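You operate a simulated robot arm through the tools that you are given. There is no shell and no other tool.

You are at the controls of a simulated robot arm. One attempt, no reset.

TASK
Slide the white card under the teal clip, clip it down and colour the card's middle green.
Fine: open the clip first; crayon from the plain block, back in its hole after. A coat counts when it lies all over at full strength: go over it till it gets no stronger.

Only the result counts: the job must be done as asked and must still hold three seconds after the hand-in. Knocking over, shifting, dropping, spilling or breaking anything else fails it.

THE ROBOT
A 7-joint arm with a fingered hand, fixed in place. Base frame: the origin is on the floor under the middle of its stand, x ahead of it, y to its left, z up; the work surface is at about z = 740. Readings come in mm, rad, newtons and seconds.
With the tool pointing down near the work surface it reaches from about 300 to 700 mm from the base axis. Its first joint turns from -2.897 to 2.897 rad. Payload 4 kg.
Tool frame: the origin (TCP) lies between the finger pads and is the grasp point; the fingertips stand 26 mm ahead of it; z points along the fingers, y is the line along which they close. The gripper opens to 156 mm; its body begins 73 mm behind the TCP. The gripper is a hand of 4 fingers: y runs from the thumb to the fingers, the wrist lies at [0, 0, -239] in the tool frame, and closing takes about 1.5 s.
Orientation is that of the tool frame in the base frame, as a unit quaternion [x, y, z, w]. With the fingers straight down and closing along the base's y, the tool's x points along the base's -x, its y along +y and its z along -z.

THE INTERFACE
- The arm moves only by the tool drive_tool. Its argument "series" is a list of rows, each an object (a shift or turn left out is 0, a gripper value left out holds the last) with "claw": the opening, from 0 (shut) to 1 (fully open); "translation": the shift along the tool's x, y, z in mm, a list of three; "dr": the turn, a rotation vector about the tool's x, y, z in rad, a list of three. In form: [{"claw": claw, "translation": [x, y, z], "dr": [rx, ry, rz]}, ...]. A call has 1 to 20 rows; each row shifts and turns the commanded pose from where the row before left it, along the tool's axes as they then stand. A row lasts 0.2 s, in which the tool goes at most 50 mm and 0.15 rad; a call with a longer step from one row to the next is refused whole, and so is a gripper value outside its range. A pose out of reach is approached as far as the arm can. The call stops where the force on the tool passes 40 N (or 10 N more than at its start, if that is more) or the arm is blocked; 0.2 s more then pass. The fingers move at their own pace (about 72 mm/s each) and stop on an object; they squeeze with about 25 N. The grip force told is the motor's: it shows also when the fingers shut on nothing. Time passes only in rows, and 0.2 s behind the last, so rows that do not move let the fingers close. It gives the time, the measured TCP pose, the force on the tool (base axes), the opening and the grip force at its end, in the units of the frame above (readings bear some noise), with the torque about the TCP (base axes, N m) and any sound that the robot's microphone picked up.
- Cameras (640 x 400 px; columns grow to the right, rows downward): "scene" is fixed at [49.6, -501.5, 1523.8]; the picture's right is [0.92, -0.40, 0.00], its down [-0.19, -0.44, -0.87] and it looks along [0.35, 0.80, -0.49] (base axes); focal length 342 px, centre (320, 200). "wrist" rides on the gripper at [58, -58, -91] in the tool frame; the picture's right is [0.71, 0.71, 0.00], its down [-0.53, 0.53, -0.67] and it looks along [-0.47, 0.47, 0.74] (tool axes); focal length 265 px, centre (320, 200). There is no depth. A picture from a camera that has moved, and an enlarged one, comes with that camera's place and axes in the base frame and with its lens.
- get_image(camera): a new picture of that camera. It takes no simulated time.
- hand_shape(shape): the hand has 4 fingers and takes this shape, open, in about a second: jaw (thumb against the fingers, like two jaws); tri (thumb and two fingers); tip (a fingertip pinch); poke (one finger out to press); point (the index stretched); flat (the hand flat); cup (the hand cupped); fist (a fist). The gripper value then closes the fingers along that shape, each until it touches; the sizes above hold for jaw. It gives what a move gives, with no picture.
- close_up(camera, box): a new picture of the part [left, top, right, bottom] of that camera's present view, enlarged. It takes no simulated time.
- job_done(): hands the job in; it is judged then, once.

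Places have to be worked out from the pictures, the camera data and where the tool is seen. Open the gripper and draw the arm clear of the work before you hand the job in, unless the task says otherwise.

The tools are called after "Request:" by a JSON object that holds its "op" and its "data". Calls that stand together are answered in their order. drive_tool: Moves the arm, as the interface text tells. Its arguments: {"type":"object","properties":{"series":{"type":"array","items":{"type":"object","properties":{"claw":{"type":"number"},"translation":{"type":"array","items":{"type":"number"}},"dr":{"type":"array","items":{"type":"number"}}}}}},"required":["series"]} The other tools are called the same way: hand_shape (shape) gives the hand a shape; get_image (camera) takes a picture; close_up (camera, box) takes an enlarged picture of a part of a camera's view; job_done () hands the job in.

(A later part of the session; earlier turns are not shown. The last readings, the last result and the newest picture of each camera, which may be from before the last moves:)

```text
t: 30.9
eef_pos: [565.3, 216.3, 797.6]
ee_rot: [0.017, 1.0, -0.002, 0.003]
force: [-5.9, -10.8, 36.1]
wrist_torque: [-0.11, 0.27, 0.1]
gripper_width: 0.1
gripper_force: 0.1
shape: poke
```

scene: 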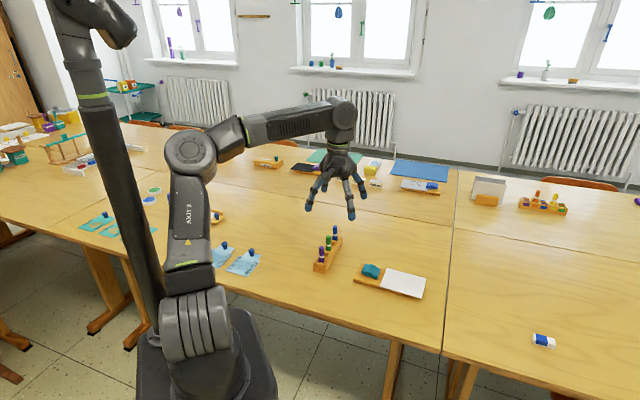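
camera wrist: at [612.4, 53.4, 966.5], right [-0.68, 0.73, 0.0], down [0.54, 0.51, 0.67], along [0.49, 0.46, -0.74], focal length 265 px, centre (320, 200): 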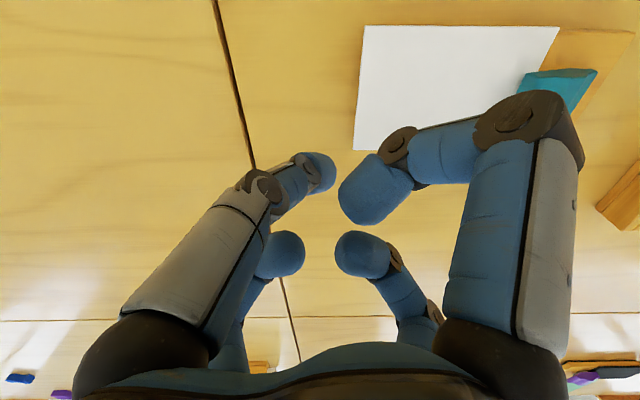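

There is a firm 36 N against the seated clip, so it is fully shut. I lift straight off and inspect.

Request:
{"op": "drive_tool", "data": {"series": [{"translation": [0, 0, -5]}, {"translation": [0, 0, -30]}, {"translation": [0, 0, -40]}, {"translation": [20, 0, -40]}, {"translation": [30, 0, -20]}]}}

Request:
{"op": "close_up", "data": {"camera": "scene", "box": [350, 245, 430, 300]}}

Request:
{"op": "get_image", "data": {"camera": "wrist"}}

```text
t: 32.1
eef_pos: [515.4, 220.6, 929.9]
ee_rot: [0.016, 1.0, 0.0, 0.001]
force: [-0.2, -0.3, -0.3]
wrist_torque: [-0.02, -0.01, -0.01]
gripper_width: 0.0
gripper_force: 0.0
shape: poke
```

```text
7.27 times, centred on (390, 272) of scene
camera zoom: at [49.6, -501.5, 1523.8], right [0.92, -0.4, 0.0], down [-0.19, -0.44, -0.87], along [0.35, 0.8, -0.49], focal length 2488 px, centre (-189, -327)
```

zoom: 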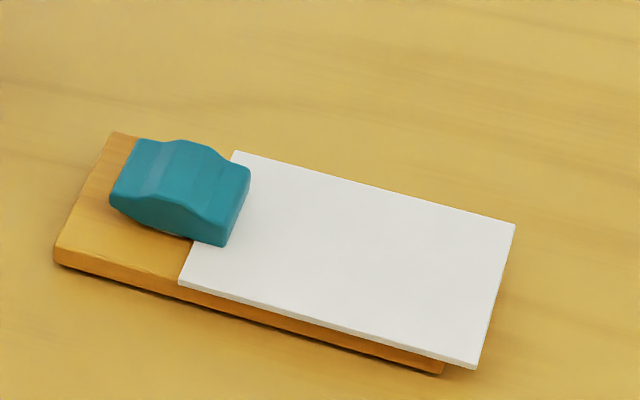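

```text
taken
camera wrist: at [454.7, 165.0, 1020.7], right [-0.68, 0.73, 0.0], down [0.54, 0.51, 0.67], along [0.49, 0.46, -0.74], focal length 265 px, centre (320, 200)
```

wrist: 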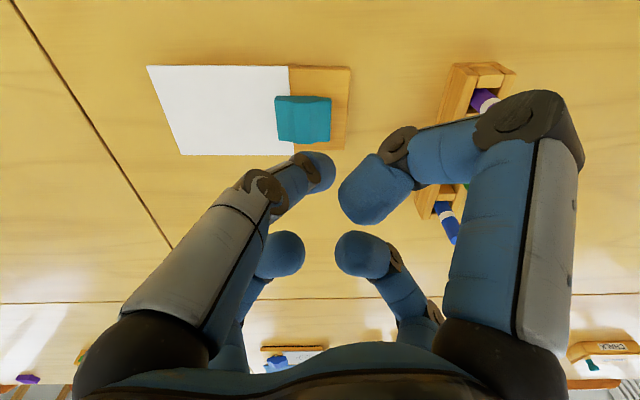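

The clip is clamped on the card, and the board and card are in place. Next I open the jaw, undo the small yaw, and move above the green crayon at about (471, 392).

Request:
{"op": "hand_shape", "data": {"shape": "jaw"}}

Request:
{"op": "drive_tool", "data": {"series": [{"claw": 1, "dr": [0, 0, -0.033]}, {"translation": [11, 43, 0]}, {"translation": [11, 43, 0]}, {"translation": [11, 43, 0]}, {"translation": [11, 42, 0]}, {"translation": [0, 0, 10]}, {"translation": [0, 0, 0]}]}}

Request:
{"op": "get_image", "data": {"camera": "wrist"}}

Request:
{"op": "close_up", "data": {"camera": "scene", "box": [270, 170, 390, 280]}}

```text
t: 33.0
eef_pos: [515.5, 221.1, 929.0]
ee_rot: [0.015, 1.0, 0.0, 0.0]
force: [-0.1, -0.1, -0.7]
wrist_torque: [-0.03, 0.0, -0.02]
gripper_width: 155.9
gripper_force: 0.0
shape: jaw
```

```text
t: 34.6
eef_pos: [470.9, 390.0, 920.5]
ee_rot: [-0.001, 1.0, 0.0, 0.002]
force: [0.1, 0.2, -0.6]
wrist_torque: [-0.01, 0.0, -0.01]
gripper_width: 156.0
gripper_force: 0.1
shape: jaw
```

```text
taken
camera wrist: at [411.7, 333.6, 1011.2], right [-0.71, 0.71, 0.0], down [0.52, 0.53, 0.67], along [0.47, 0.47, -0.74], focal length 265 px, centre (320, 200)
```

wrist: 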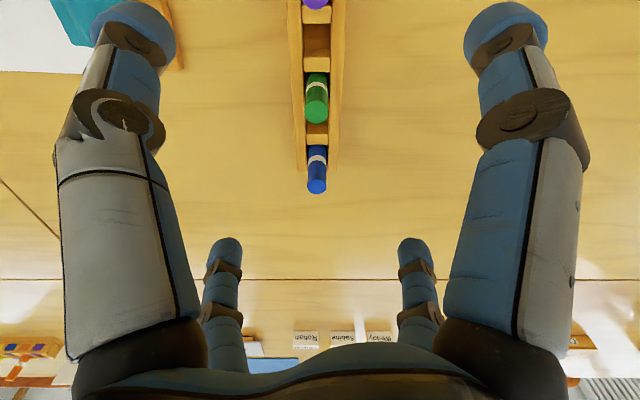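

```text
3.64 times, centred on (330, 225) of scene
camera zoom: at [49.6, -501.5, 1523.8], right [0.92, -0.4, 0.0], down [-0.19, -0.44, -0.87], along [0.35, 0.8, -0.49], focal length 1244 px, centre (284, 109)
```

zoom: 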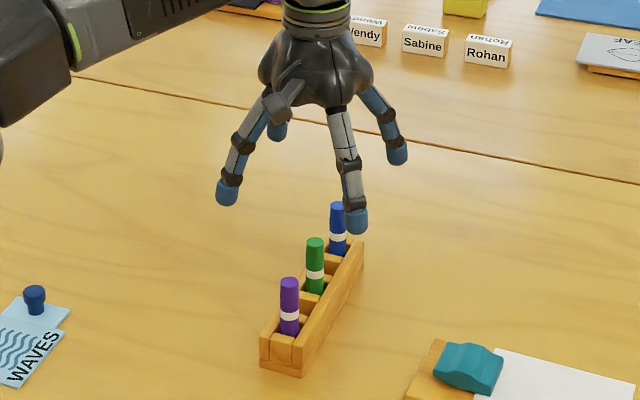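

TCP and crayon agree to within about 1 mm. I take a closer look at the block's rail height and the crayon before descending.

Request:
{"op": "close_up", "data": {"camera": "wrist", "box": [260, 0, 380, 200]}}

Request:
{"op": "close_up", "data": {"camera": "scene", "box": [310, 220, 350, 275]}}

```text
2.00 times, centred on (320, 100) of wrist
camera zoom: at [411.7, 333.6, 1011.2], right [-0.71, 0.71, 0.0], down [0.52, 0.53, 0.67], along [0.47, 0.47, -0.74], focal length 531 px, centre (320, 400)
```

zoom: 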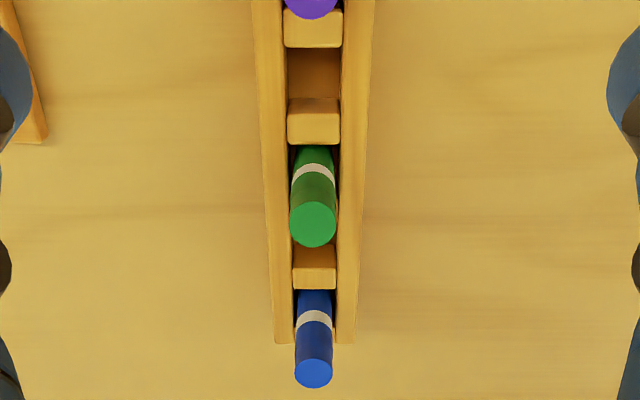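

```text
7.27 times, centred on (330, 248) of scene
camera zoom: at [49.6, -501.5, 1523.8], right [0.92, -0.4, 0.0], down [-0.19, -0.44, -0.87], along [0.35, 0.8, -0.49], focal length 2488 px, centre (247, -146)
```

zoom: 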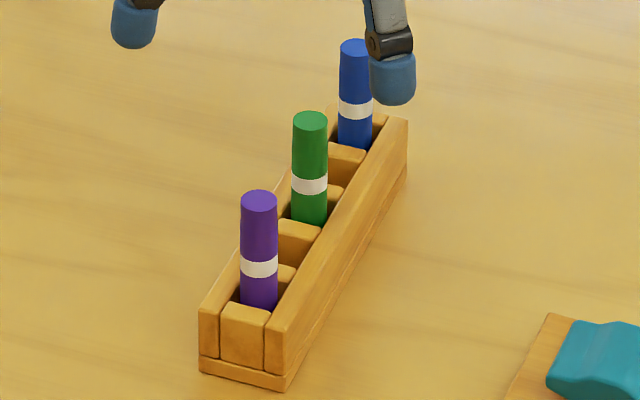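

Rails top out at about z = 776 and the crayon is about 17 mm thick. I descend with the jaw open to TCP z of about 813, which keeps the fingertips just above the rails, and check before closing.

Request:
{"op": "drive_tool", "data": {"series": [{"claw": 1, "translation": [0, 0.5, 40]}, {"translation": [0, 0, 40]}, {"translation": [0, 0, 20]}, {"translation": [0, 0, 7]}, {"translation": [0, 0, 0]}]}}

Request:
{"op": "close_up", "data": {"camera": "scene", "box": [280, 190, 380, 280]}}

Request:
{"op": "get_image", "data": {"camera": "wrist"}}

```text
t: 35.8
eef_pos: [471.2, 391.7, 812.7]
ee_rot: [0.0, 1.0, 0.0, 0.001]
force: [0.1, -0.4, -0.3]
wrist_torque: [0.0, -0.05, 0.05]
gripper_width: 155.9
gripper_force: 0.2
shape: jaw
```

```text
4.44 times, centred on (330, 235) of scene
camera zoom: at [49.6, -501.5, 1523.8], right [0.92, -0.4, 0.0], down [-0.19, -0.44, -0.87], along [0.35, 0.8, -0.49], focal length 1520 px, centre (276, 44)
```

zoom: 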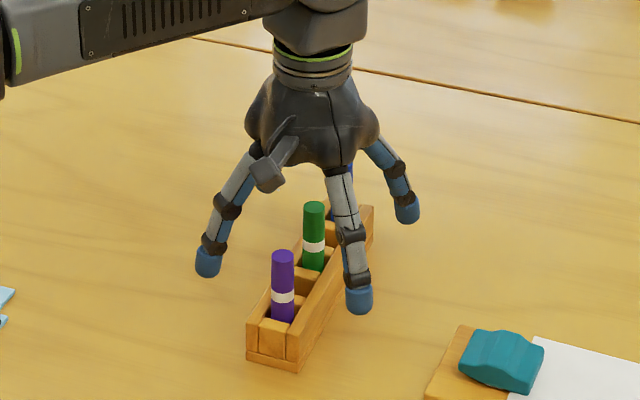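

```text
taken
camera wrist: at [411.3, 334.8, 904.1], right [-0.71, 0.71, 0.0], down [0.52, 0.53, 0.67], along [0.47, 0.47, -0.74], focal length 265 px, centre (320, 200)
```

wrist: 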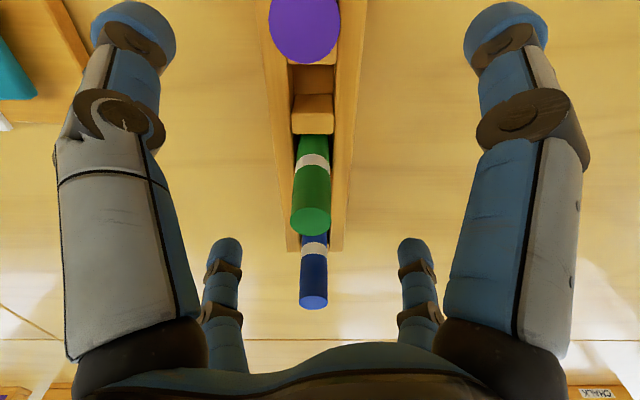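

The crayon is centred between the four fingers and the tips clear the rails. I nudge 1 mm and close the jaw on it.

Request:
{"op": "drive_tool", "data": {"series": [{"claw": 1, "translation": [-1, 0, 0]}, {"claw": 0}, {"claw": 0}, {"claw": 0}, {"claw": 0}, {"claw": 0}, {"claw": 0}, {"claw": 0}, {"claw": 0}]}}

Request:
{"op": "close_up", "data": {"camera": "scene", "box": [280, 190, 380, 280]}}

Request:
{"op": "get_image", "data": {"camera": "wrist"}}

```text
t: 37.8
eef_pos: [471.6, 390.6, 813.6]
ee_rot: [0.0, 1.0, -0.001, 0.001]
force: [-1.1, -0.3, -1.1]
wrist_torque: [-0.04, 0.04, 0.04]
gripper_width: 11.9
gripper_force: 25.1
shape: jaw
```

```text
4.44 times, centred on (330, 235) of scene
camera zoom: at [49.6, -501.5, 1523.8], right [0.92, -0.4, 0.0], down [-0.19, -0.44, -0.87], along [0.35, 0.8, -0.49], focal length 1520 px, centre (276, 44)
```

zoom: 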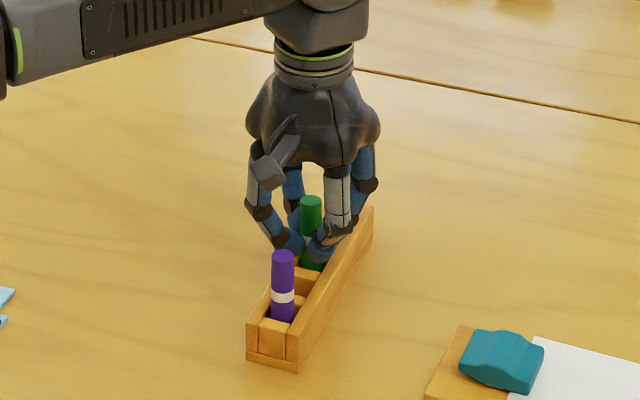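

```text
taken
camera wrist: at [412.3, 335.0, 904.8], right [-0.71, 0.71, 0.0], down [0.53, 0.53, 0.67], along [0.47, 0.47, -0.74], focal length 265 px, centre (320, 200)
```

wrist: 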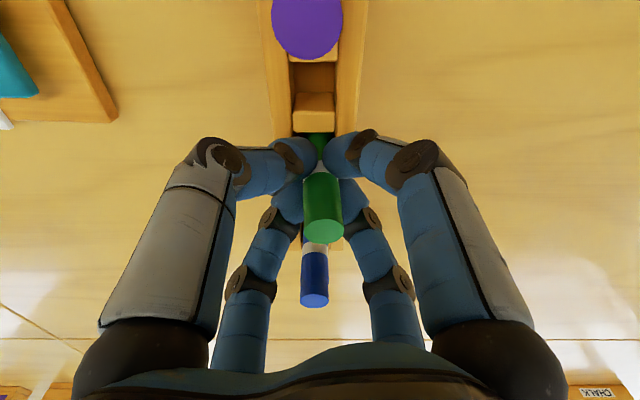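

All four fingertips hold the crayon near its band, with a 12 mm gap reading. I lift it slowly straight out of its hole.

Request:
{"op": "drive_tool", "data": {"series": [{"claw": 0, "translation": [0, 0, -5]}, {"translation": [0, 0, -10]}, {"translation": [0, 0, -15]}, {"translation": [0, 0, -20]}, {"translation": [0, 0, -25]}, {"translation": [0, 0, -25]}, {"translation": [0, 0, 0]}]}}

Request:
{"op": "close_up", "data": {"camera": "scene", "box": [280, 170, 380, 280]}}

Request:
{"op": "get_image", "data": {"camera": "wrist"}}

```text
t: 39.4
eef_pos: [472.5, 392.4, 913.8]
ee_rot: [0.0, 1.0, 0.001, 0.0]
force: [-0.8, 0.3, 0.3]
wrist_torque: [-0.01, 0.0, 0.04]
gripper_width: 11.6
gripper_force: 25.1
shape: jaw
```

```text
3.64 times, centred on (330, 225) of scene
camera zoom: at [49.6, -501.5, 1523.8], right [0.92, -0.4, 0.0], down [-0.19, -0.44, -0.87], along [0.35, 0.8, -0.49], focal length 1244 px, centre (284, 109)
```

zoom: 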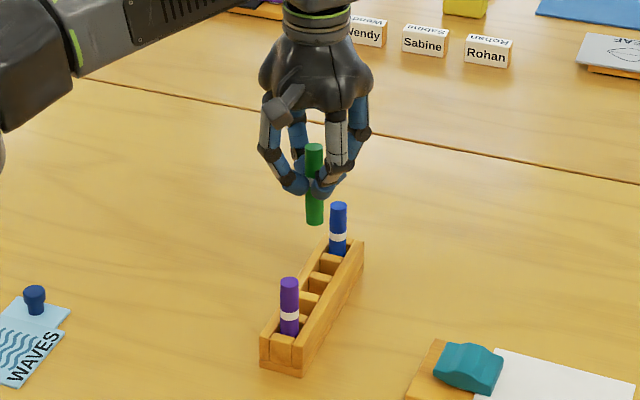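

```text
taken
camera wrist: at [412.6, 335.2, 1005.3], right [-0.71, 0.71, 0.0], down [0.52, 0.53, 0.67], along [0.47, 0.47, -0.74], focal length 265 px, centre (320, 200)
```

wrist: 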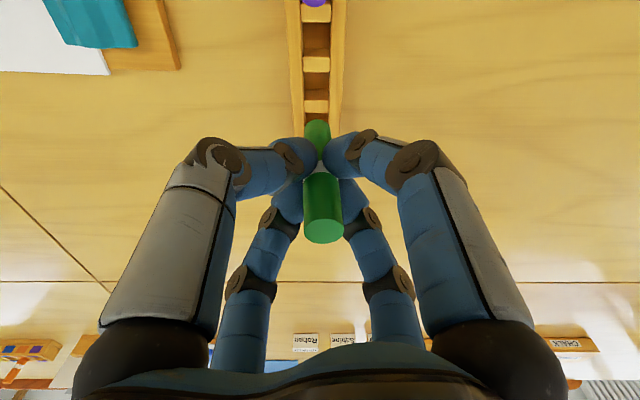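

The crayon came out cleanly: about 79 mm long, vertical, with its lower end about 70 mm below the TCP. I carry it above the card's centre at about (608, 176) and look at the card up close for any outline.

Request:
{"op": "drive_tool", "data": {"series": [{"claw": 0, "translation": [-16.9, -27, 0]}, {"translation": [-16.9, -27, 0]}, {"translation": [-16.9, -27, 0]}, {"translation": [-16.9, -27, 0]}, {"translation": [-16.9, -27, 0]}, {"translation": [-16.9, -27, 0]}, {"translation": [-16.9, -27, 0]}, {"translation": [-16.9, -27, 0]}, {"translation": [0, 0, 25]}, {"translation": [0, 0, 0]}]}}

Request:
{"op": "get_image", "data": {"camera": "wrist"}}

Request:
{"op": "close_up", "data": {"camera": "scene", "box": [340, 200, 460, 310]}}

Request:
{"op": "close_up", "data": {"camera": "scene", "box": [280, 200, 370, 280]}}

```text
t: 41.6
eef_pos: [607.6, 175.4, 887.8]
ee_rot: [-0.001, 1.0, 0.0, 0.001]
force: [0.2, -0.4, -0.4]
wrist_torque: [0.01, -0.01, 0.02]
gripper_width: 11.3
gripper_force: 24.7
shape: jaw
```

```text
taken
camera wrist: at [547.9, 117.6, 979.5], right [-0.71, 0.71, 0.0], down [0.52, 0.53, 0.67], along [0.47, 0.47, -0.74], focal length 265 px, centre (320, 200)
```

wrist: 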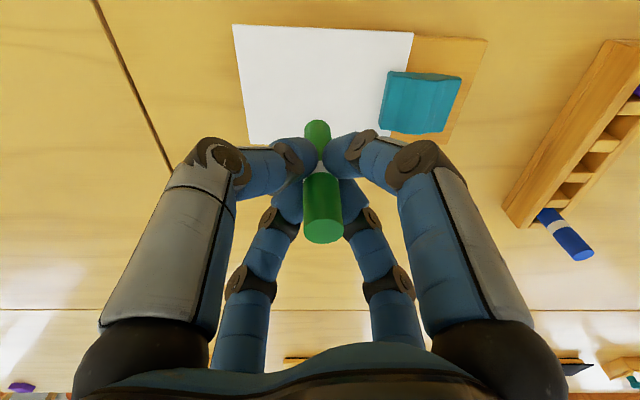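

```text
3.64 times, centred on (400, 255) of scene
camera zoom: at [49.6, -501.5, 1523.8], right [0.92, -0.4, 0.0], down [-0.19, -0.44, -0.87], along [0.35, 0.8, -0.49], focal length 1244 px, centre (29, 0)
```

zoom: 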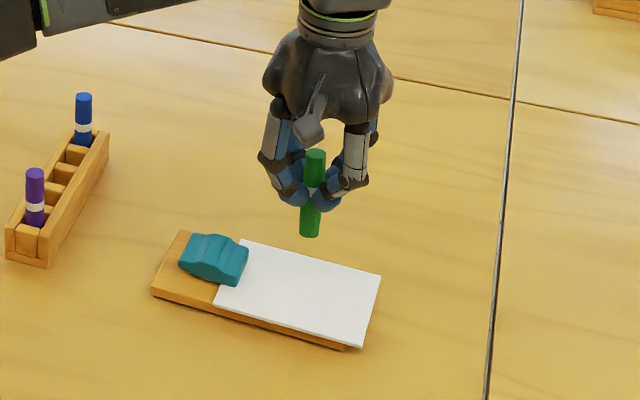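

```text
5.00 times, centred on (325, 240) of scene
camera zoom: at [49.6, -501.5, 1523.8], right [0.92, -0.4, 0.0], down [-0.19, -0.44, -0.87], along [0.35, 0.8, -0.49], focal length 1711 px, centre (295, 0)
```

zoom: 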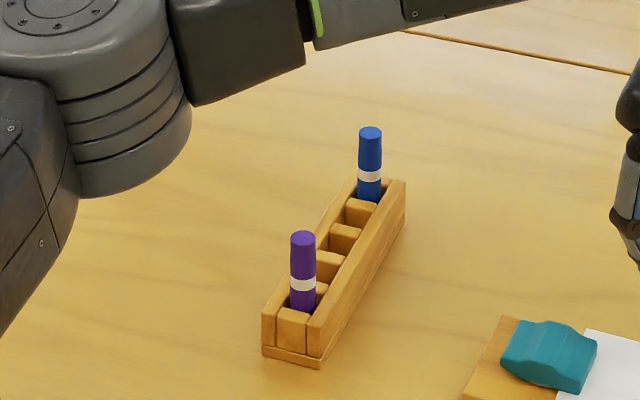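

The card is blank, with its centre at about (607, 177) from both cameras. I lower the crayon slowly onto the middle until I feel contact.

Request:
{"op": "drive_tool", "data": {"series": [{"claw": 0, "translation": [1, 2, 30]}, {"translation": [0, 0, 20]}, {"translation": [0, 0, 8]}, {"translation": [0, 0, 3]}, {"translation": [0, 0, 2]}, {"translation": [0, 0, 0]}]}}

Request:
{"op": "close_up", "data": {"camera": "scene", "box": [370, 230, 440, 290]}}

```text
t: 43.0
eef_pos: [607.1, 177.2, 825.9]
ee_rot: [0.0, 1.0, 0.0, 0.001]
force: [0.5, -0.7, -0.5]
wrist_torque: [0.03, -0.02, 0.0]
gripper_width: 11.7
gripper_force: 25.5
shape: jaw
```

```text
6.67 times, centred on (405, 260) of scene
camera zoom: at [49.6, -501.5, 1523.8], right [0.92, -0.4, 0.0], down [-0.19, -0.44, -0.87], along [0.35, 0.8, -0.49], focal length 2281 px, centre (-247, -200)
```

zoom: 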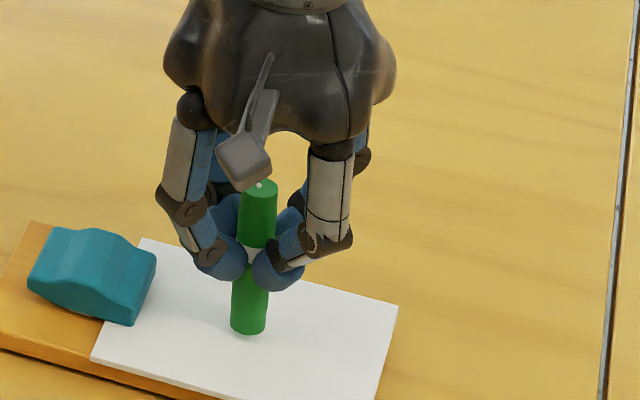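

The crayon's end is only a few millimetres above the card. I continue in 1 mm steps.

Request:
{"op": "drive_tool", "data": {"series": [{"claw": 0, "translation": [0, 0, 1]}, {"translation": [0, 0, 1]}, {"translation": [0, 0, 1]}, {"translation": [0, 0, 0]}]}}

Request:
{"op": "close_up", "data": {"camera": "scene", "box": [385, 250, 425, 285]}}

```text
t: 44.0
eef_pos: [605.2, 177.6, 823.6]
ee_rot: [0.0, 1.0, -0.001, 0.001]
force: [-1.0, 1.0, -0.6]
wrist_torque: [-0.01, 0.03, -0.02]
gripper_width: 11.9
gripper_force: 25.4
shape: jaw
```

```text
11.43 times, centred on (405, 268) of scene
camera zoom: at [49.6, -501.5, 1523.8], right [0.92, -0.4, 0.0], down [-0.19, -0.44, -0.87], along [0.35, 0.8, -0.49], focal length 3910 px, centre (-651, -571)
```

zoom: 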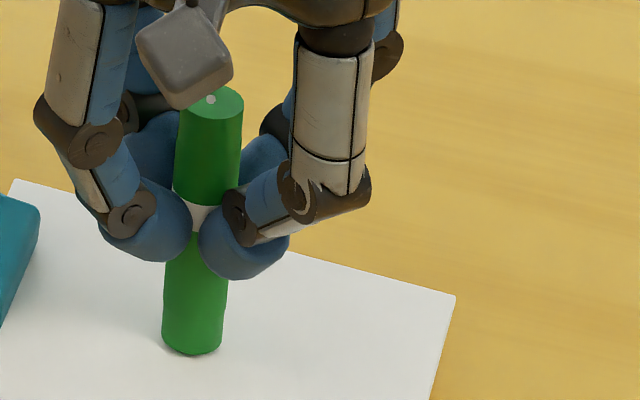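

Request:
{"op": "drive_tool", "data": {"series": [{"claw": 0, "translation": [0, 0, 1]}, {"translation": [0, 0, 1]}, {"translation": [0, 0, 0]}]}}

```text
t: 44.8
eef_pos: [605.4, 177.4, 820.7]
ee_rot: [0.0, 1.0, 0.0, 0.001]
force: [0.7, -0.8, 3.3]
wrist_torque: [-0.03, -0.01, -0.03]
gripper_width: 11.7
gripper_force: 25.2
shape: jaw
```

Contact at TCP z of about 821 with 3 N. I make a short trial stroke along the card's long axis and look at the mark.

Request:
{"op": "drive_tool", "data": {"series": [{"claw": 0, "translation": [-2.06, -2.18, 0]}, {"translation": [-2.06, -2.18, 0]}, {"translation": [-2.06, -2.18, 0]}, {"translation": [2.06, 2.18, 0]}, {"translation": [2.06, 2.18, 0]}, {"translation": [2.06, 2.18, 0]}, {"translation": [2.06, 2.18, 0]}, {"translation": [2.06, 2.18, 0]}, {"translation": [2.06, 2.18, 0]}]}}

Request:
{"op": "close_up", "data": {"camera": "scene", "box": [385, 250, 425, 285]}}

Request:
{"op": "close_up", "data": {"camera": "wrist", "box": [200, 0, 440, 160]}}

```text
t: 46.8
eef_pos: [599.9, 183.2, 820.6]
ee_rot: [0.0, 1.0, -0.001, 0.001]
force: [3.8, -4.8, 11.3]
wrist_torque: [-0.23, -0.26, 0.0]
gripper_width: 12.1
gripper_force: 25.0
shape: jaw
```

```text
11.43 times, centred on (405, 268) of scene
camera zoom: at [49.6, -501.5, 1523.8], right [0.92, -0.4, 0.0], down [-0.19, -0.44, -0.87], along [0.35, 0.8, -0.49], focal length 3910 px, centre (-651, -571)
```

zoom: 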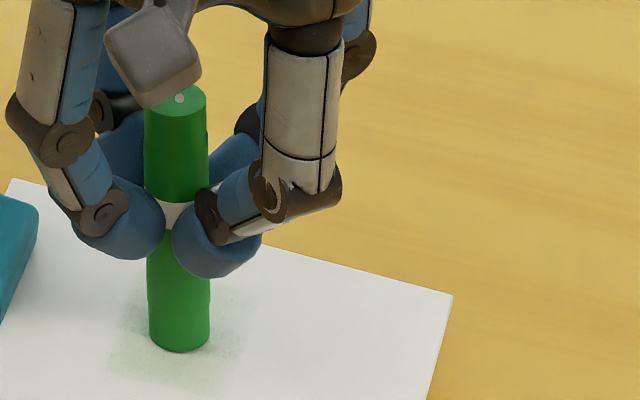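

```text
2.50 times, centred on (320, 80) of wrist
camera zoom: at [541.1, 126.2, 911.9], right [-0.71, 0.71, 0.0], down [0.52, 0.53, 0.67], along [0.47, 0.47, -0.74], focal length 664 px, centre (320, 500)
```

zoom: 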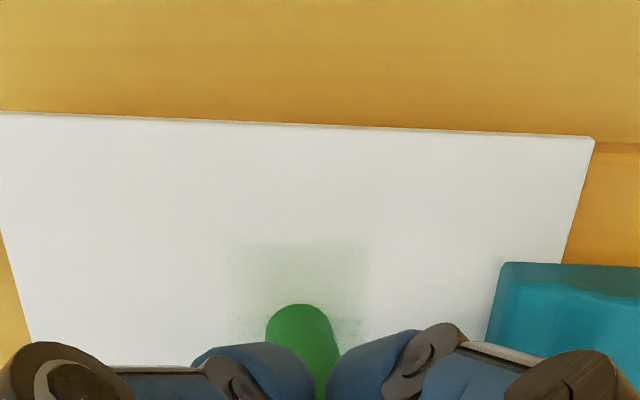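

A faint green patch is appearing. I lift a little and move aside to see its exact shape and extent.

Request:
{"op": "drive_tool", "data": {"series": [{"claw": 0, "translation": [0, 0, -10]}, {"translation": [0, 30, -25]}, {"translation": [20, 35, -10]}, {"translation": [20, 30, 0]}]}}

Request:
{"op": "close_up", "data": {"camera": "scene", "box": [370, 250, 430, 300]}}

Request:
{"op": "get_image", "data": {"camera": "wrist"}}

```text
t: 47.8
eef_pos: [560.2, 281.2, 867.2]
ee_rot: [-0.001, 1.0, 0.001, 0.0]
force: [-0.1, 0.9, 0.0]
wrist_torque: [0.01, 0.0, -0.01]
gripper_width: 12.0
gripper_force: 25.1
shape: jaw
```

```text
8.00 times, centred on (400, 275) of scene
camera zoom: at [49.6, -501.5, 1523.8], right [0.92, -0.4, 0.0], down [-0.19, -0.44, -0.87], along [0.35, 0.8, -0.49], focal length 2737 px, centre (-320, -400)
```

zoom: 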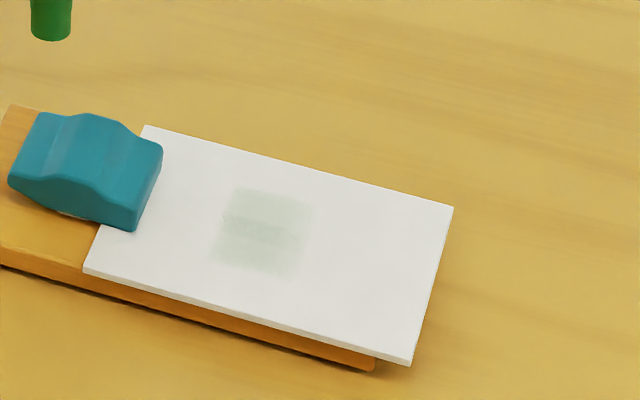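

```text
taken
camera wrist: at [500.7, 224.0, 957.5], right [-0.71, 0.71, 0.0], down [0.53, 0.53, 0.67], along [0.47, 0.47, -0.74], focal length 265 px, centre (320, 200)
```

wrist: 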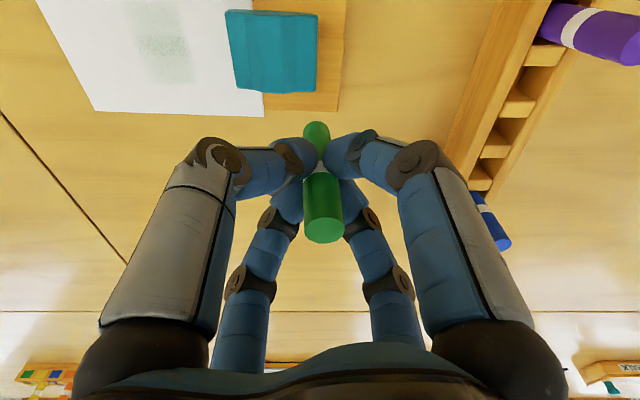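

The mark is a soft square at the card's centre, roughly 40 mm across and centred near (607, 178). It is still faint, so I return to one corner of it and begin a proper raster.

Request:
{"op": "drive_tool", "data": {"series": [{"claw": 0, "translation": [-9, -34.5, 0]}, {"translation": [-9, -34.5, 0]}, {"translation": [-8.5, -34.5, 0]}, {"translation": [0, 0, 25]}, {"translation": [0, 0, 15]}, {"translation": [0, 0, 4]}, {"translation": [0, 0, 1.5]}, {"translation": [0, 0, 1]}, {"translation": [0, 0, 0]}]}}

```text
t: 49.8
eef_pos: [587.2, 176.8, 820.2]
ee_rot: [0.001, 1.0, 0.0, 0.002]
force: [0.4, -1.7, 13.8]
wrist_torque: [-0.05, -0.02, -0.01]
gripper_width: 12.4
gripper_force: 25.1
shape: jaw
```

Contact force is 14 N, a bit strong for a crayon. I ease off 0.6 mm and start rastering along the card's long axis.

Request:
{"op": "drive_tool", "data": {"series": [{"claw": 0, "translation": [0, 0, -0.6]}, {"translation": [-4.11, -4.37, 0]}, {"translation": [-4.11, -4.37, 0]}, {"translation": [-4.11, -4.37, 0]}, {"translation": [-4.11, -4.37, 0]}, {"translation": [-5.82, 5.48, 0]}, {"translation": [4.11, 4.37, 0]}, {"translation": [4.11, 4.37, 0]}, {"translation": [4.11, 4.37, 0]}, {"translation": [4.11, 4.37, 0]}, {"translation": [-5.82, 5.48, 0]}, {"translation": [-4.11, -4.37, 0]}, {"translation": [-4.11, -4.37, 0]}, {"translation": [-4.11, -4.37, 0]}, {"translation": [-4.11, -4.37, 0]}]}}

Request:
{"op": "close_up", "data": {"camera": "scene", "box": [370, 250, 430, 300]}}

Request:
{"op": "close_up", "data": {"camera": "wrist", "box": [200, 0, 440, 160]}}

```text
t: 53.0
eef_pos: [612.8, 171.1, 819.9]
ee_rot: [0.0, 1.0, 0.001, 0.001]
force: [-6.9, 5.1, 18.8]
wrist_torque: [0.33, 0.5, 0.02]
gripper_width: 12.8
gripper_force: 24.9
shape: jaw
```

```text
8.00 times, centred on (400, 275) of scene
camera zoom: at [49.6, -501.5, 1523.8], right [0.92, -0.4, 0.0], down [-0.19, -0.44, -0.87], along [0.35, 0.8, -0.49], focal length 2737 px, centre (-320, -400)
```

zoom: 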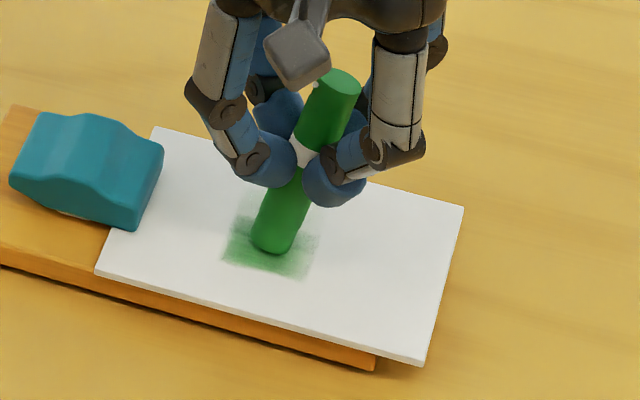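

```text
2.50 times, centred on (320, 80) of wrist
camera zoom: at [554.4, 112.6, 910.8], right [-0.71, 0.71, 0.0], down [0.52, 0.53, 0.67], along [0.47, 0.48, -0.74], focal length 664 px, centre (320, 500)
```

zoom: 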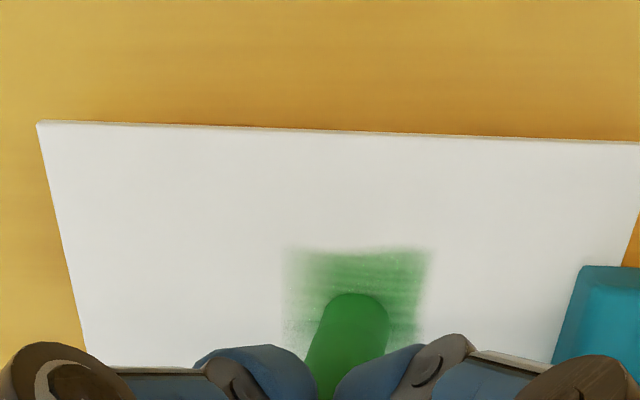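

The coat is building up, but at 19 N the drag tilted the crayon in my grip and pulled the card about 4 mm out from the clip. I raise 1 mm to lighten the pressure and stroke back towards the clip, which should also straighten the crayon.

Request:
{"op": "drive_tool", "data": {"series": [{"claw": 0, "translation": [0, 0, -1.0]}, {"translation": [2.06, 2.18, 0]}, {"translation": [2.06, 2.18, 0]}, {"translation": [2.06, 2.18, 0]}]}}

Request:
{"op": "close_up", "data": {"camera": "scene", "box": [370, 250, 430, 300]}}

```text
t: 54.0
eef_pos: [608.0, 174.6, 819.7]
ee_rot: [0.0, 1.0, 0.0, 0.001]
force: [0.5, -1.5, 6.9]
wrist_torque: [-0.12, -0.05, 0.0]
gripper_width: 12.5
gripper_force: 25.1
shape: jaw
```

```text
8.00 times, centred on (400, 275) of scene
camera zoom: at [49.6, -501.5, 1523.8], right [0.92, -0.4, 0.0], down [-0.19, -0.44, -0.87], along [0.35, 0.8, -0.49], focal length 2737 px, centre (-320, -400)
```

zoom: 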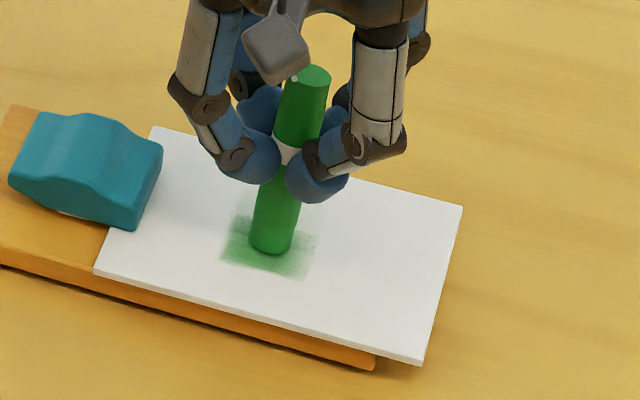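

The crayon is straightening up. I ease to a lighter touch and keep stroking towards the clip, checking that it slides rather than pivots.

Request:
{"op": "drive_tool", "data": {"series": [{"claw": 0, "translation": [0, 0, -0.3]}, {"translation": [2.06, 2.18, 0]}, {"translation": [2.06, 2.18, 0]}, {"translation": [2.06, 2.18, 0]}]}}

Request:
{"op": "close_up", "data": {"camera": "scene", "box": [370, 250, 430, 300]}}

Request:
{"op": "close_up", "data": {"camera": "wrist", "box": [200, 0, 440, 260]}}

```text
t: 55.0
eef_pos: [602.4, 183.3, 820.3]
ee_rot: [-0.001, 1.0, 0.0, 0.0]
force: [0.5, -0.8, 4.4]
wrist_torque: [-0.05, -0.03, 0.04]
gripper_width: 12.6
gripper_force: 25.2
shape: jaw
```

```text
8.00 times, centred on (400, 275) of scene
camera zoom: at [49.6, -501.5, 1523.8], right [0.92, -0.4, 0.0], down [-0.19, -0.44, -0.87], along [0.35, 0.8, -0.49], focal length 2737 px, centre (-320, -400)
```

zoom: 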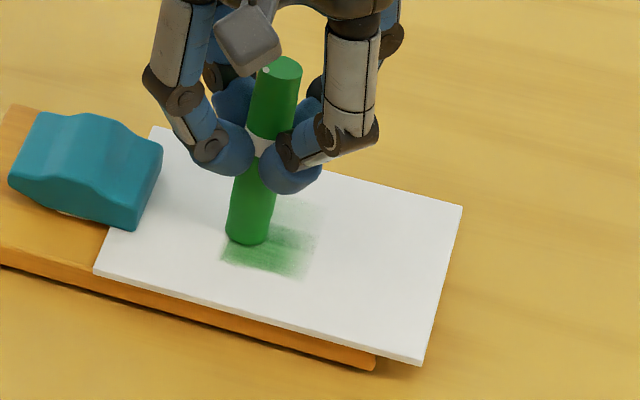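

```text
1.54 times, centred on (320, 130) of wrist
camera zoom: at [542.5, 125.5, 911.6], right [-0.71, 0.71, 0.0], down [0.52, 0.53, 0.67], along [0.47, 0.47, -0.74], focal length 408 px, centre (320, 308)
```

zoom: 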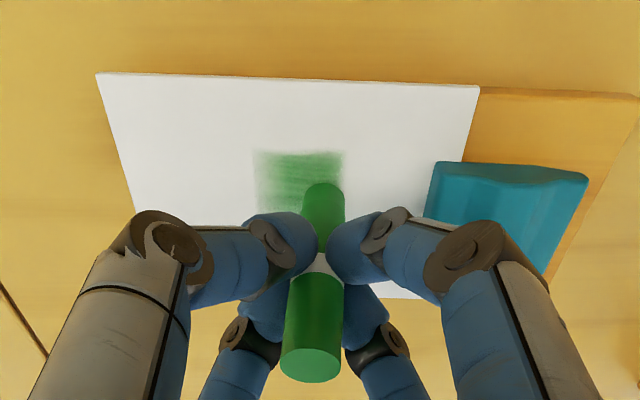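

At about 4 N the crayon now slides without pivoting. I keep this light pressure and raster the remaining part of the patch, checking the force after each stroke.

Request:
{"op": "drive_tool", "data": {"series": [{"claw": 0, "translation": [-2.91, 2.74, 0]}, {"translation": [-2.91, 2.74, 0]}, {"translation": [-2.74, -2.91, 0]}, {"translation": [-2.74, -2.91, 0]}, {"translation": [-2.74, -2.91, 0]}, {"translation": [-2.74, -2.91, 0]}, {"translation": [-2.74, -2.91, 0]}]}}

```text
t: 56.6
eef_pos: [622.4, 174.3, 820.9]
ee_rot: [-0.001, 1.0, 0.0, 0.0]
force: [-0.8, 0.2, 0.5]
wrist_torque: [-0.01, 0.02, 0.0]
gripper_width: 12.3
gripper_force: 25.2
shape: jaw
```

The force fell to about 0.5 N, nearly off the card. I check the picture before adjusting.

Request:
{"op": "close_up", "data": {"camera": "scene", "box": [370, 250, 430, 300]}}

Request:
{"op": "close_up", "data": {"camera": "wrist", "box": [200, 0, 440, 260]}}

```text
8.00 times, centred on (400, 275) of scene
camera zoom: at [49.6, -501.5, 1523.8], right [0.92, -0.4, 0.0], down [-0.19, -0.44, -0.87], along [0.35, 0.8, -0.49], focal length 2737 px, centre (-320, -400)
```

zoom: 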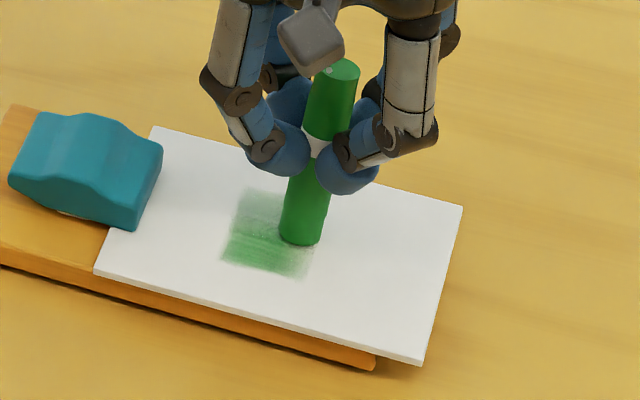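

```text
1.54 times, centred on (320, 130) of wrist
camera zoom: at [562.4, 116.1, 911.8], right [-0.71, 0.71, 0.0], down [0.52, 0.53, 0.67], along [0.47, 0.47, -0.74], focal length 408 px, centre (320, 308)
```

zoom: 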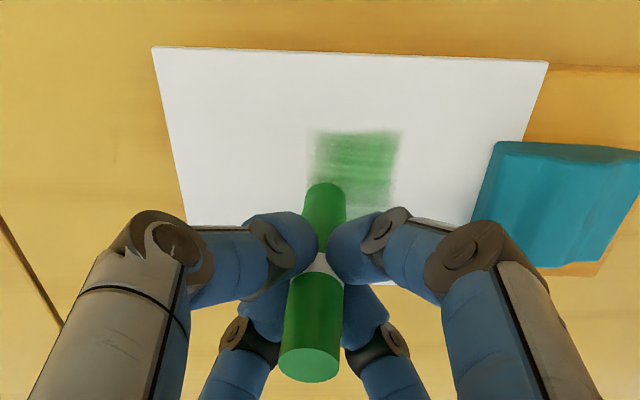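

The colour stays inside a fixed square, so overrunning it leaves no mark. The crayon still leans across the card, so I press slightly and stroke in the opposite cross direction to colour and straighten it.

Request:
{"op": "drive_tool", "data": {"series": [{"claw": 0, "translation": [0, 0, 0.5]}, {"translation": [2.91, -2.74, 0]}, {"translation": [2.91, -2.74, 0]}, {"translation": [2.91, -2.74, 0]}]}}

Request:
{"op": "close_up", "data": {"camera": "scene", "box": [370, 250, 430, 300]}}

```text
t: 57.6
eef_pos: [612.6, 165.7, 819.8]
ee_rot: [-0.001, 1.0, 0.0, 0.0]
force: [0.7, 1.0, 4.3]
wrist_torque: [0.09, -0.11, 0.01]
gripper_width: 12.4
gripper_force: 25.0
shape: jaw
```

```text
8.00 times, centred on (400, 275) of scene
camera zoom: at [49.6, -501.5, 1523.8], right [0.92, -0.4, 0.0], down [-0.19, -0.44, -0.87], along [0.35, 0.8, -0.49], focal length 2737 px, centre (-320, -400)
```

zoom: 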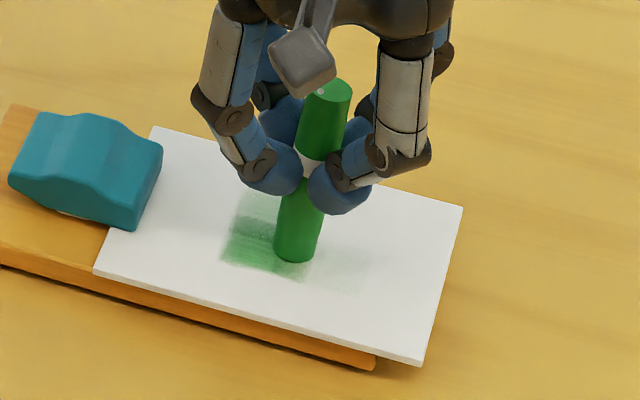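

Request:
{"op": "close_up", "data": {"camera": "scene", "box": [385, 265, 425, 295]}}

Request:
{"op": "close_up", "data": {"camera": "wrist", "box": [220, 20, 400, 140]}}

```text
13.33 times, centred on (405, 280) of scene
camera zoom: at [49.6, -501.5, 1523.8], right [0.92, -0.4, 0.0], down [-0.19, -0.44, -0.87], along [0.35, 0.8, -0.49], focal length 4562 px, centre (-813, -867)
```

zoom: 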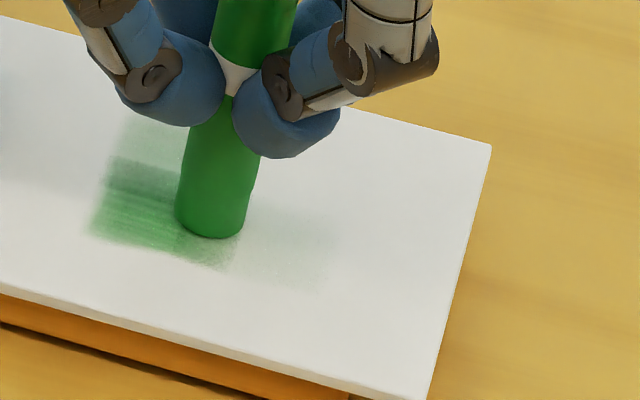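

```text
3.33 times, centred on (310, 80) of wrist
camera zoom: at [553.3, 108.2, 911.4], right [-0.71, 0.71, 0.0], down [0.52, 0.53, 0.67], along [0.47, 0.47, -0.74], focal length 885 px, centre (353, 600)
```

zoom: 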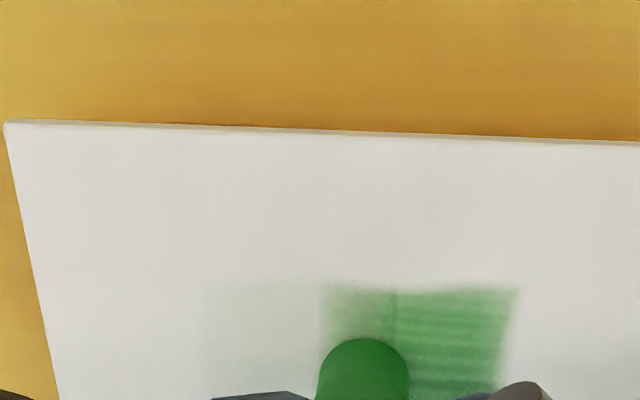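

The pattern needs a clear view. I lift off and move aside to see the whole card before continuing.

Request:
{"op": "drive_tool", "data": {"series": [{"claw": 0, "translation": [0, 0, -10]}, {"translation": [20, 30, -25]}, {"translation": [25, 35, -10]}, {"translation": [20, 40, 0]}]}}

Request:
{"op": "close_up", "data": {"camera": "scene", "box": [375, 255, 435, 300]}}

Request:
{"op": "close_up", "data": {"camera": "wrist", "box": [0, 0, 300, 160]}}

Request:
{"op": "close_up", "data": {"camera": "scene", "box": [320, 180, 420, 280]}}

```text
t: 58.6
eef_pos: [547.9, 269.8, 865.1]
ee_rot: [0.001, 1.0, 0.0, 0.001]
force: [0.7, -0.5, 0.5]
wrist_torque: [0.03, 0.01, -0.02]
gripper_width: 12.3
gripper_force: 24.8
shape: jaw
```

```text
8.89 times, centred on (405, 278) of scene
camera zoom: at [49.6, -501.5, 1523.8], right [0.92, -0.4, 0.0], down [-0.19, -0.44, -0.87], along [0.35, 0.8, -0.49], focal length 3041 px, centre (-436, -489)
```

zoom: 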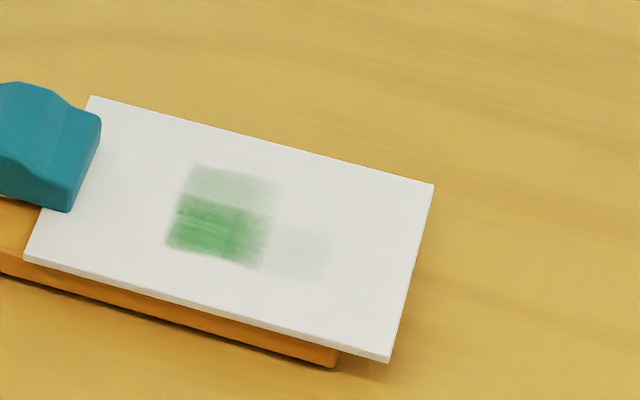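

```text
2.13 times, centred on (150, 80) of wrist
camera zoom: at [488.7, 212.3, 957.1], right [-0.71, 0.71, 0.0], down [0.53, 0.53, 0.67], along [0.47, 0.47, -0.74], focal length 566 px, centre (683, 456)
```

zoom: 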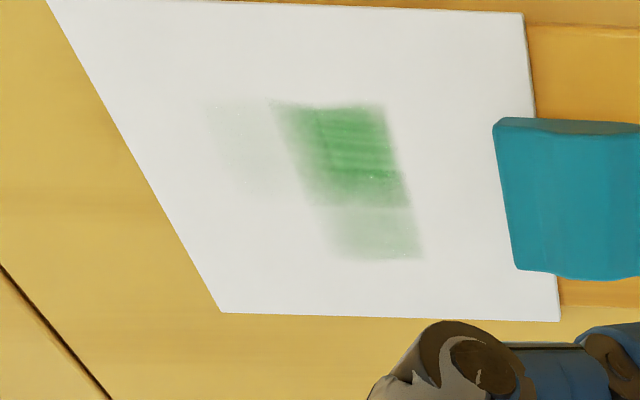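

```text
4.00 times, centred on (370, 230) of scene
camera zoom: at [49.6, -501.5, 1523.8], right [0.92, -0.4, 0.0], down [-0.19, -0.44, -0.87], along [0.35, 0.8, -0.49], focal length 1368 px, centre (120, 80)
```

zoom: 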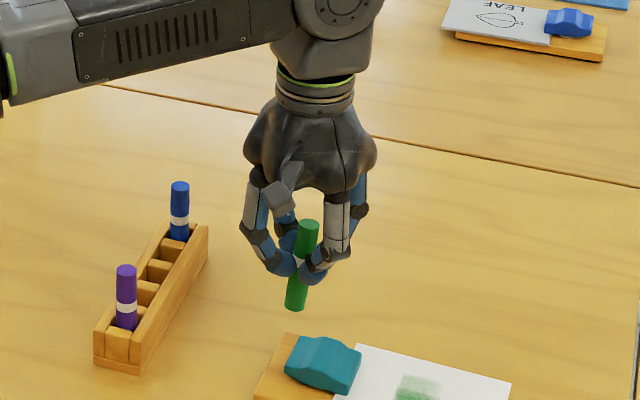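

The coat appears in soft rectangular cells around the card's centre: strong on the near side, weaker on the far side and to the right. I check the crayon's lean in the grip before the next raster.

Request:
{"op": "get_image", "data": {"camera": "wrist"}}

Request:
{"op": "close_up", "data": {"camera": "scene", "box": [375, 220, 415, 260]}}

Request:
{"op": "close_up", "data": {"camera": "scene", "box": [385, 265, 415, 290]}}

```text
taken
camera wrist: at [488.7, 212.3, 957.1], right [-0.71, 0.71, 0.0], down [0.53, 0.53, 0.67], along [0.47, 0.47, -0.74], focal length 265 px, centre (320, 200)
```

wrist: 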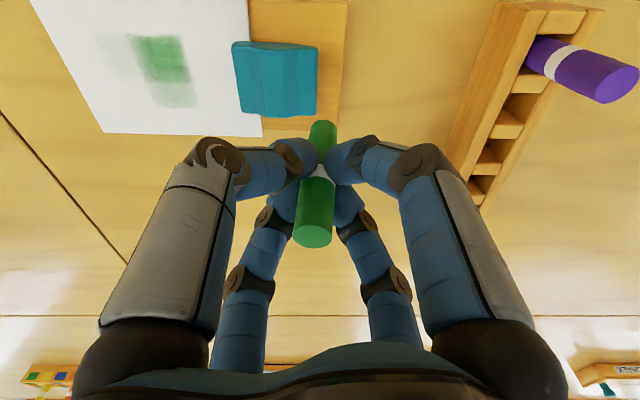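

```text
10.00 times, centred on (395, 240) of scene
camera zoom: at [49.6, -501.5, 1523.8], right [0.92, -0.4, 0.0], down [-0.19, -0.44, -0.87], along [0.35, 0.8, -0.49], focal length 3421 px, centre (-430, -200)
```

zoom: 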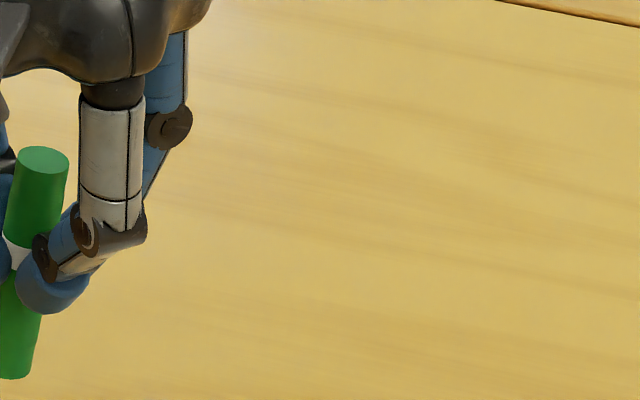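

```text
16.00 times, centred on (400, 278) of scene
camera zoom: at [49.6, -501.5, 1523.8], right [0.92, -0.4, 0.0], down [-0.19, -0.44, -0.87], along [0.35, 0.8, -0.49], focal length 5474 px, centre (-960, -1040)
```

zoom: 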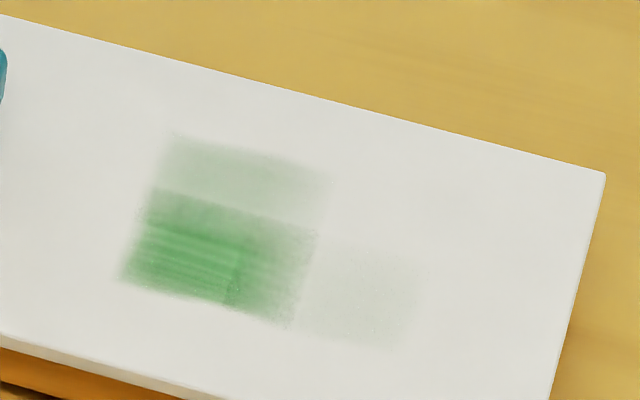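

The crayon is nearly upright again. I touch down lightly on the far side of the patch, right of centre, and make a very short stroke to see how the coat responds.

Request:
{"op": "drive_tool", "data": {"series": [{"claw": 0, "translation": [-26, -30, 0]}, {"translation": [-26, -30, 0]}, {"translation": [-23.2, -24.1, 0]}, {"translation": [0, 0, 25]}, {"translation": [0, 0, 15]}, {"translation": [0, 0, 3]}, {"translation": [0, 0, 1]}, {"translation": [0, 0, 0]}]}}

Request:
{"op": "close_up", "data": {"camera": "scene", "box": [385, 255, 425, 290]}}

```text
t: 60.4
eef_pos: [621.5, 186.2, 821.3]
ee_rot: [0.0, 1.0, 0.0, 0.001]
force: [-0.5, -0.2, 0.9]
wrist_torque: [-0.01, -0.01, 0.0]
gripper_width: 12.5
gripper_force: 25.1
shape: jaw
```

```text
11.43 times, centred on (405, 272) of scene
camera zoom: at [49.6, -501.5, 1523.8], right [0.92, -0.4, 0.0], down [-0.19, -0.44, -0.87], along [0.35, 0.8, -0.49], focal length 3910 px, centre (-651, -629)
```

zoom: 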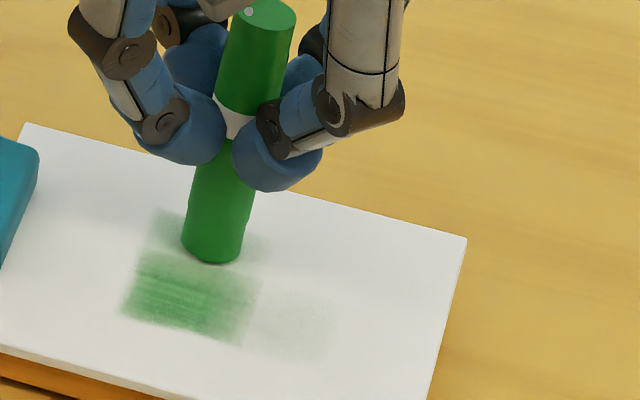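

Just touching at 0.9 N. I press in 0.3 mm, and see what a stationary touch and then a short stroke along the card do.

Request:
{"op": "drive_tool", "data": {"series": [{"claw": 0, "translation": [0, 0, 0.3]}, {"translation": [-2.06, -2.18, 0]}, {"translation": [-2.06, -2.18, 0]}]}}

Request:
{"op": "close_up", "data": {"camera": "scene", "box": [385, 255, 425, 290]}}

```text
t: 61.2
eef_pos: [626.7, 181.4, 820.0]
ee_rot: [0.0, 1.0, 0.0, 0.001]
force: [-0.1, 0.3, -0.7]
wrist_torque: [0.01, 0.0, 0.01]
gripper_width: 12.5
gripper_force: 25.2
shape: jaw
```

```text
11.43 times, centred on (405, 272) of scene
camera zoom: at [49.6, -501.5, 1523.8], right [0.92, -0.4, 0.0], down [-0.19, -0.44, -0.87], along [0.35, 0.8, -0.49], focal length 3910 px, centre (-651, -629)
```

zoom: 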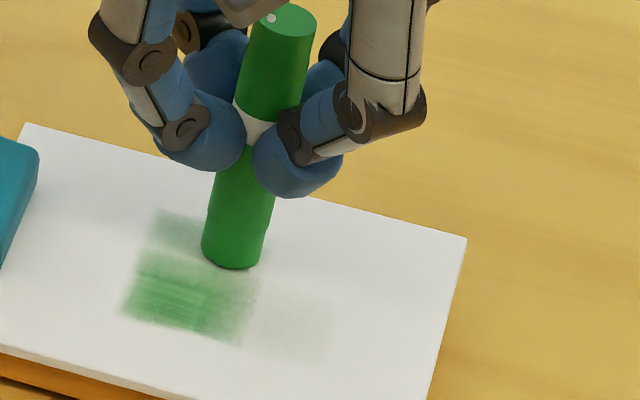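

Hardly any contact there, so no new colour. I lower a further 0.7 mm and stroke again.

Request:
{"op": "drive_tool", "data": {"series": [{"claw": 0, "translation": [0, 0, 0.7]}, {"translation": [-2.06, -2.18, 0]}, {"translation": [-2.06, -2.18, 0]}]}}

Request:
{"op": "close_up", "data": {"camera": "scene", "box": [385, 255, 425, 290]}}

```text
t: 62.0
eef_pos: [630.7, 177.7, 821.1]
ee_rot: [-0.001, 1.0, 0.0, 0.002]
force: [-1.9, 1.6, 5.3]
wrist_torque: [0.1, 0.1, 0.02]
gripper_width: 12.2
gripper_force: 24.8
shape: jaw
```

```text
11.43 times, centred on (405, 272) of scene
camera zoom: at [49.6, -501.5, 1523.8], right [0.92, -0.4, 0.0], down [-0.19, -0.44, -0.87], along [0.35, 0.8, -0.49], focal length 3910 px, centre (-651, -629)
```

zoom: 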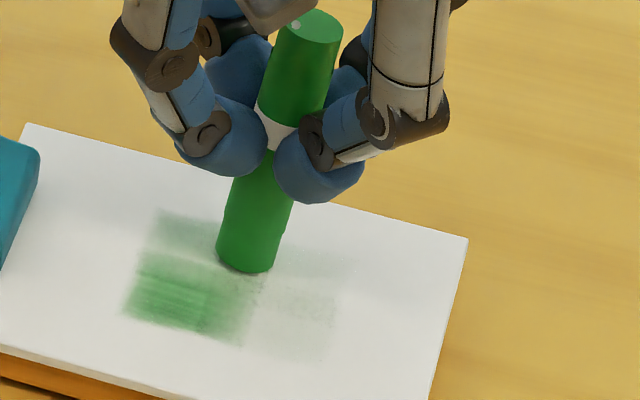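

Now I understand it. The coat lies in overlapping soft cells about 22 x 19 mm each, and a cell gains colour as the crayon rubs inside it at about 5 N. I'll rub cell by cell with light strokes, continuing along the far row to the right.

Request:
{"op": "drive_tool", "data": {"series": [{"claw": 0, "translation": [-2.06, -2.18, 0]}, {"translation": [-2.06, -2.18, 0]}, {"translation": [-2.06, -2.18, 0]}, {"translation": [-2.06, -2.18, 0]}]}}

Request:
{"op": "close_up", "data": {"camera": "scene", "box": [385, 255, 425, 290]}}

```text
t: 63.0
eef_pos: [639.4, 168.4, 820.1]
ee_rot: [0.0, 1.0, 0.001, 0.001]
force: [-3.3, 4.0, 8.3]
wrist_torque: [0.22, 0.16, 0.0]
gripper_width: 12.5
gripper_force: 25.3
shape: jaw
```

```text
11.43 times, centred on (405, 272) of scene
camera zoom: at [49.6, -501.5, 1523.8], right [0.92, -0.4, 0.0], down [-0.19, -0.44, -0.87], along [0.35, 0.8, -0.49], focal length 3910 px, centre (-651, -629)
```

zoom: 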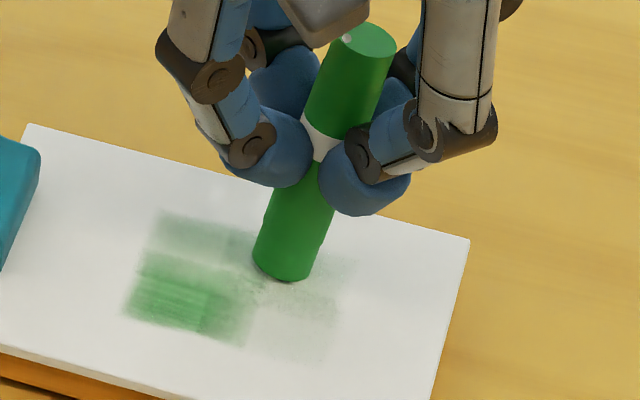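

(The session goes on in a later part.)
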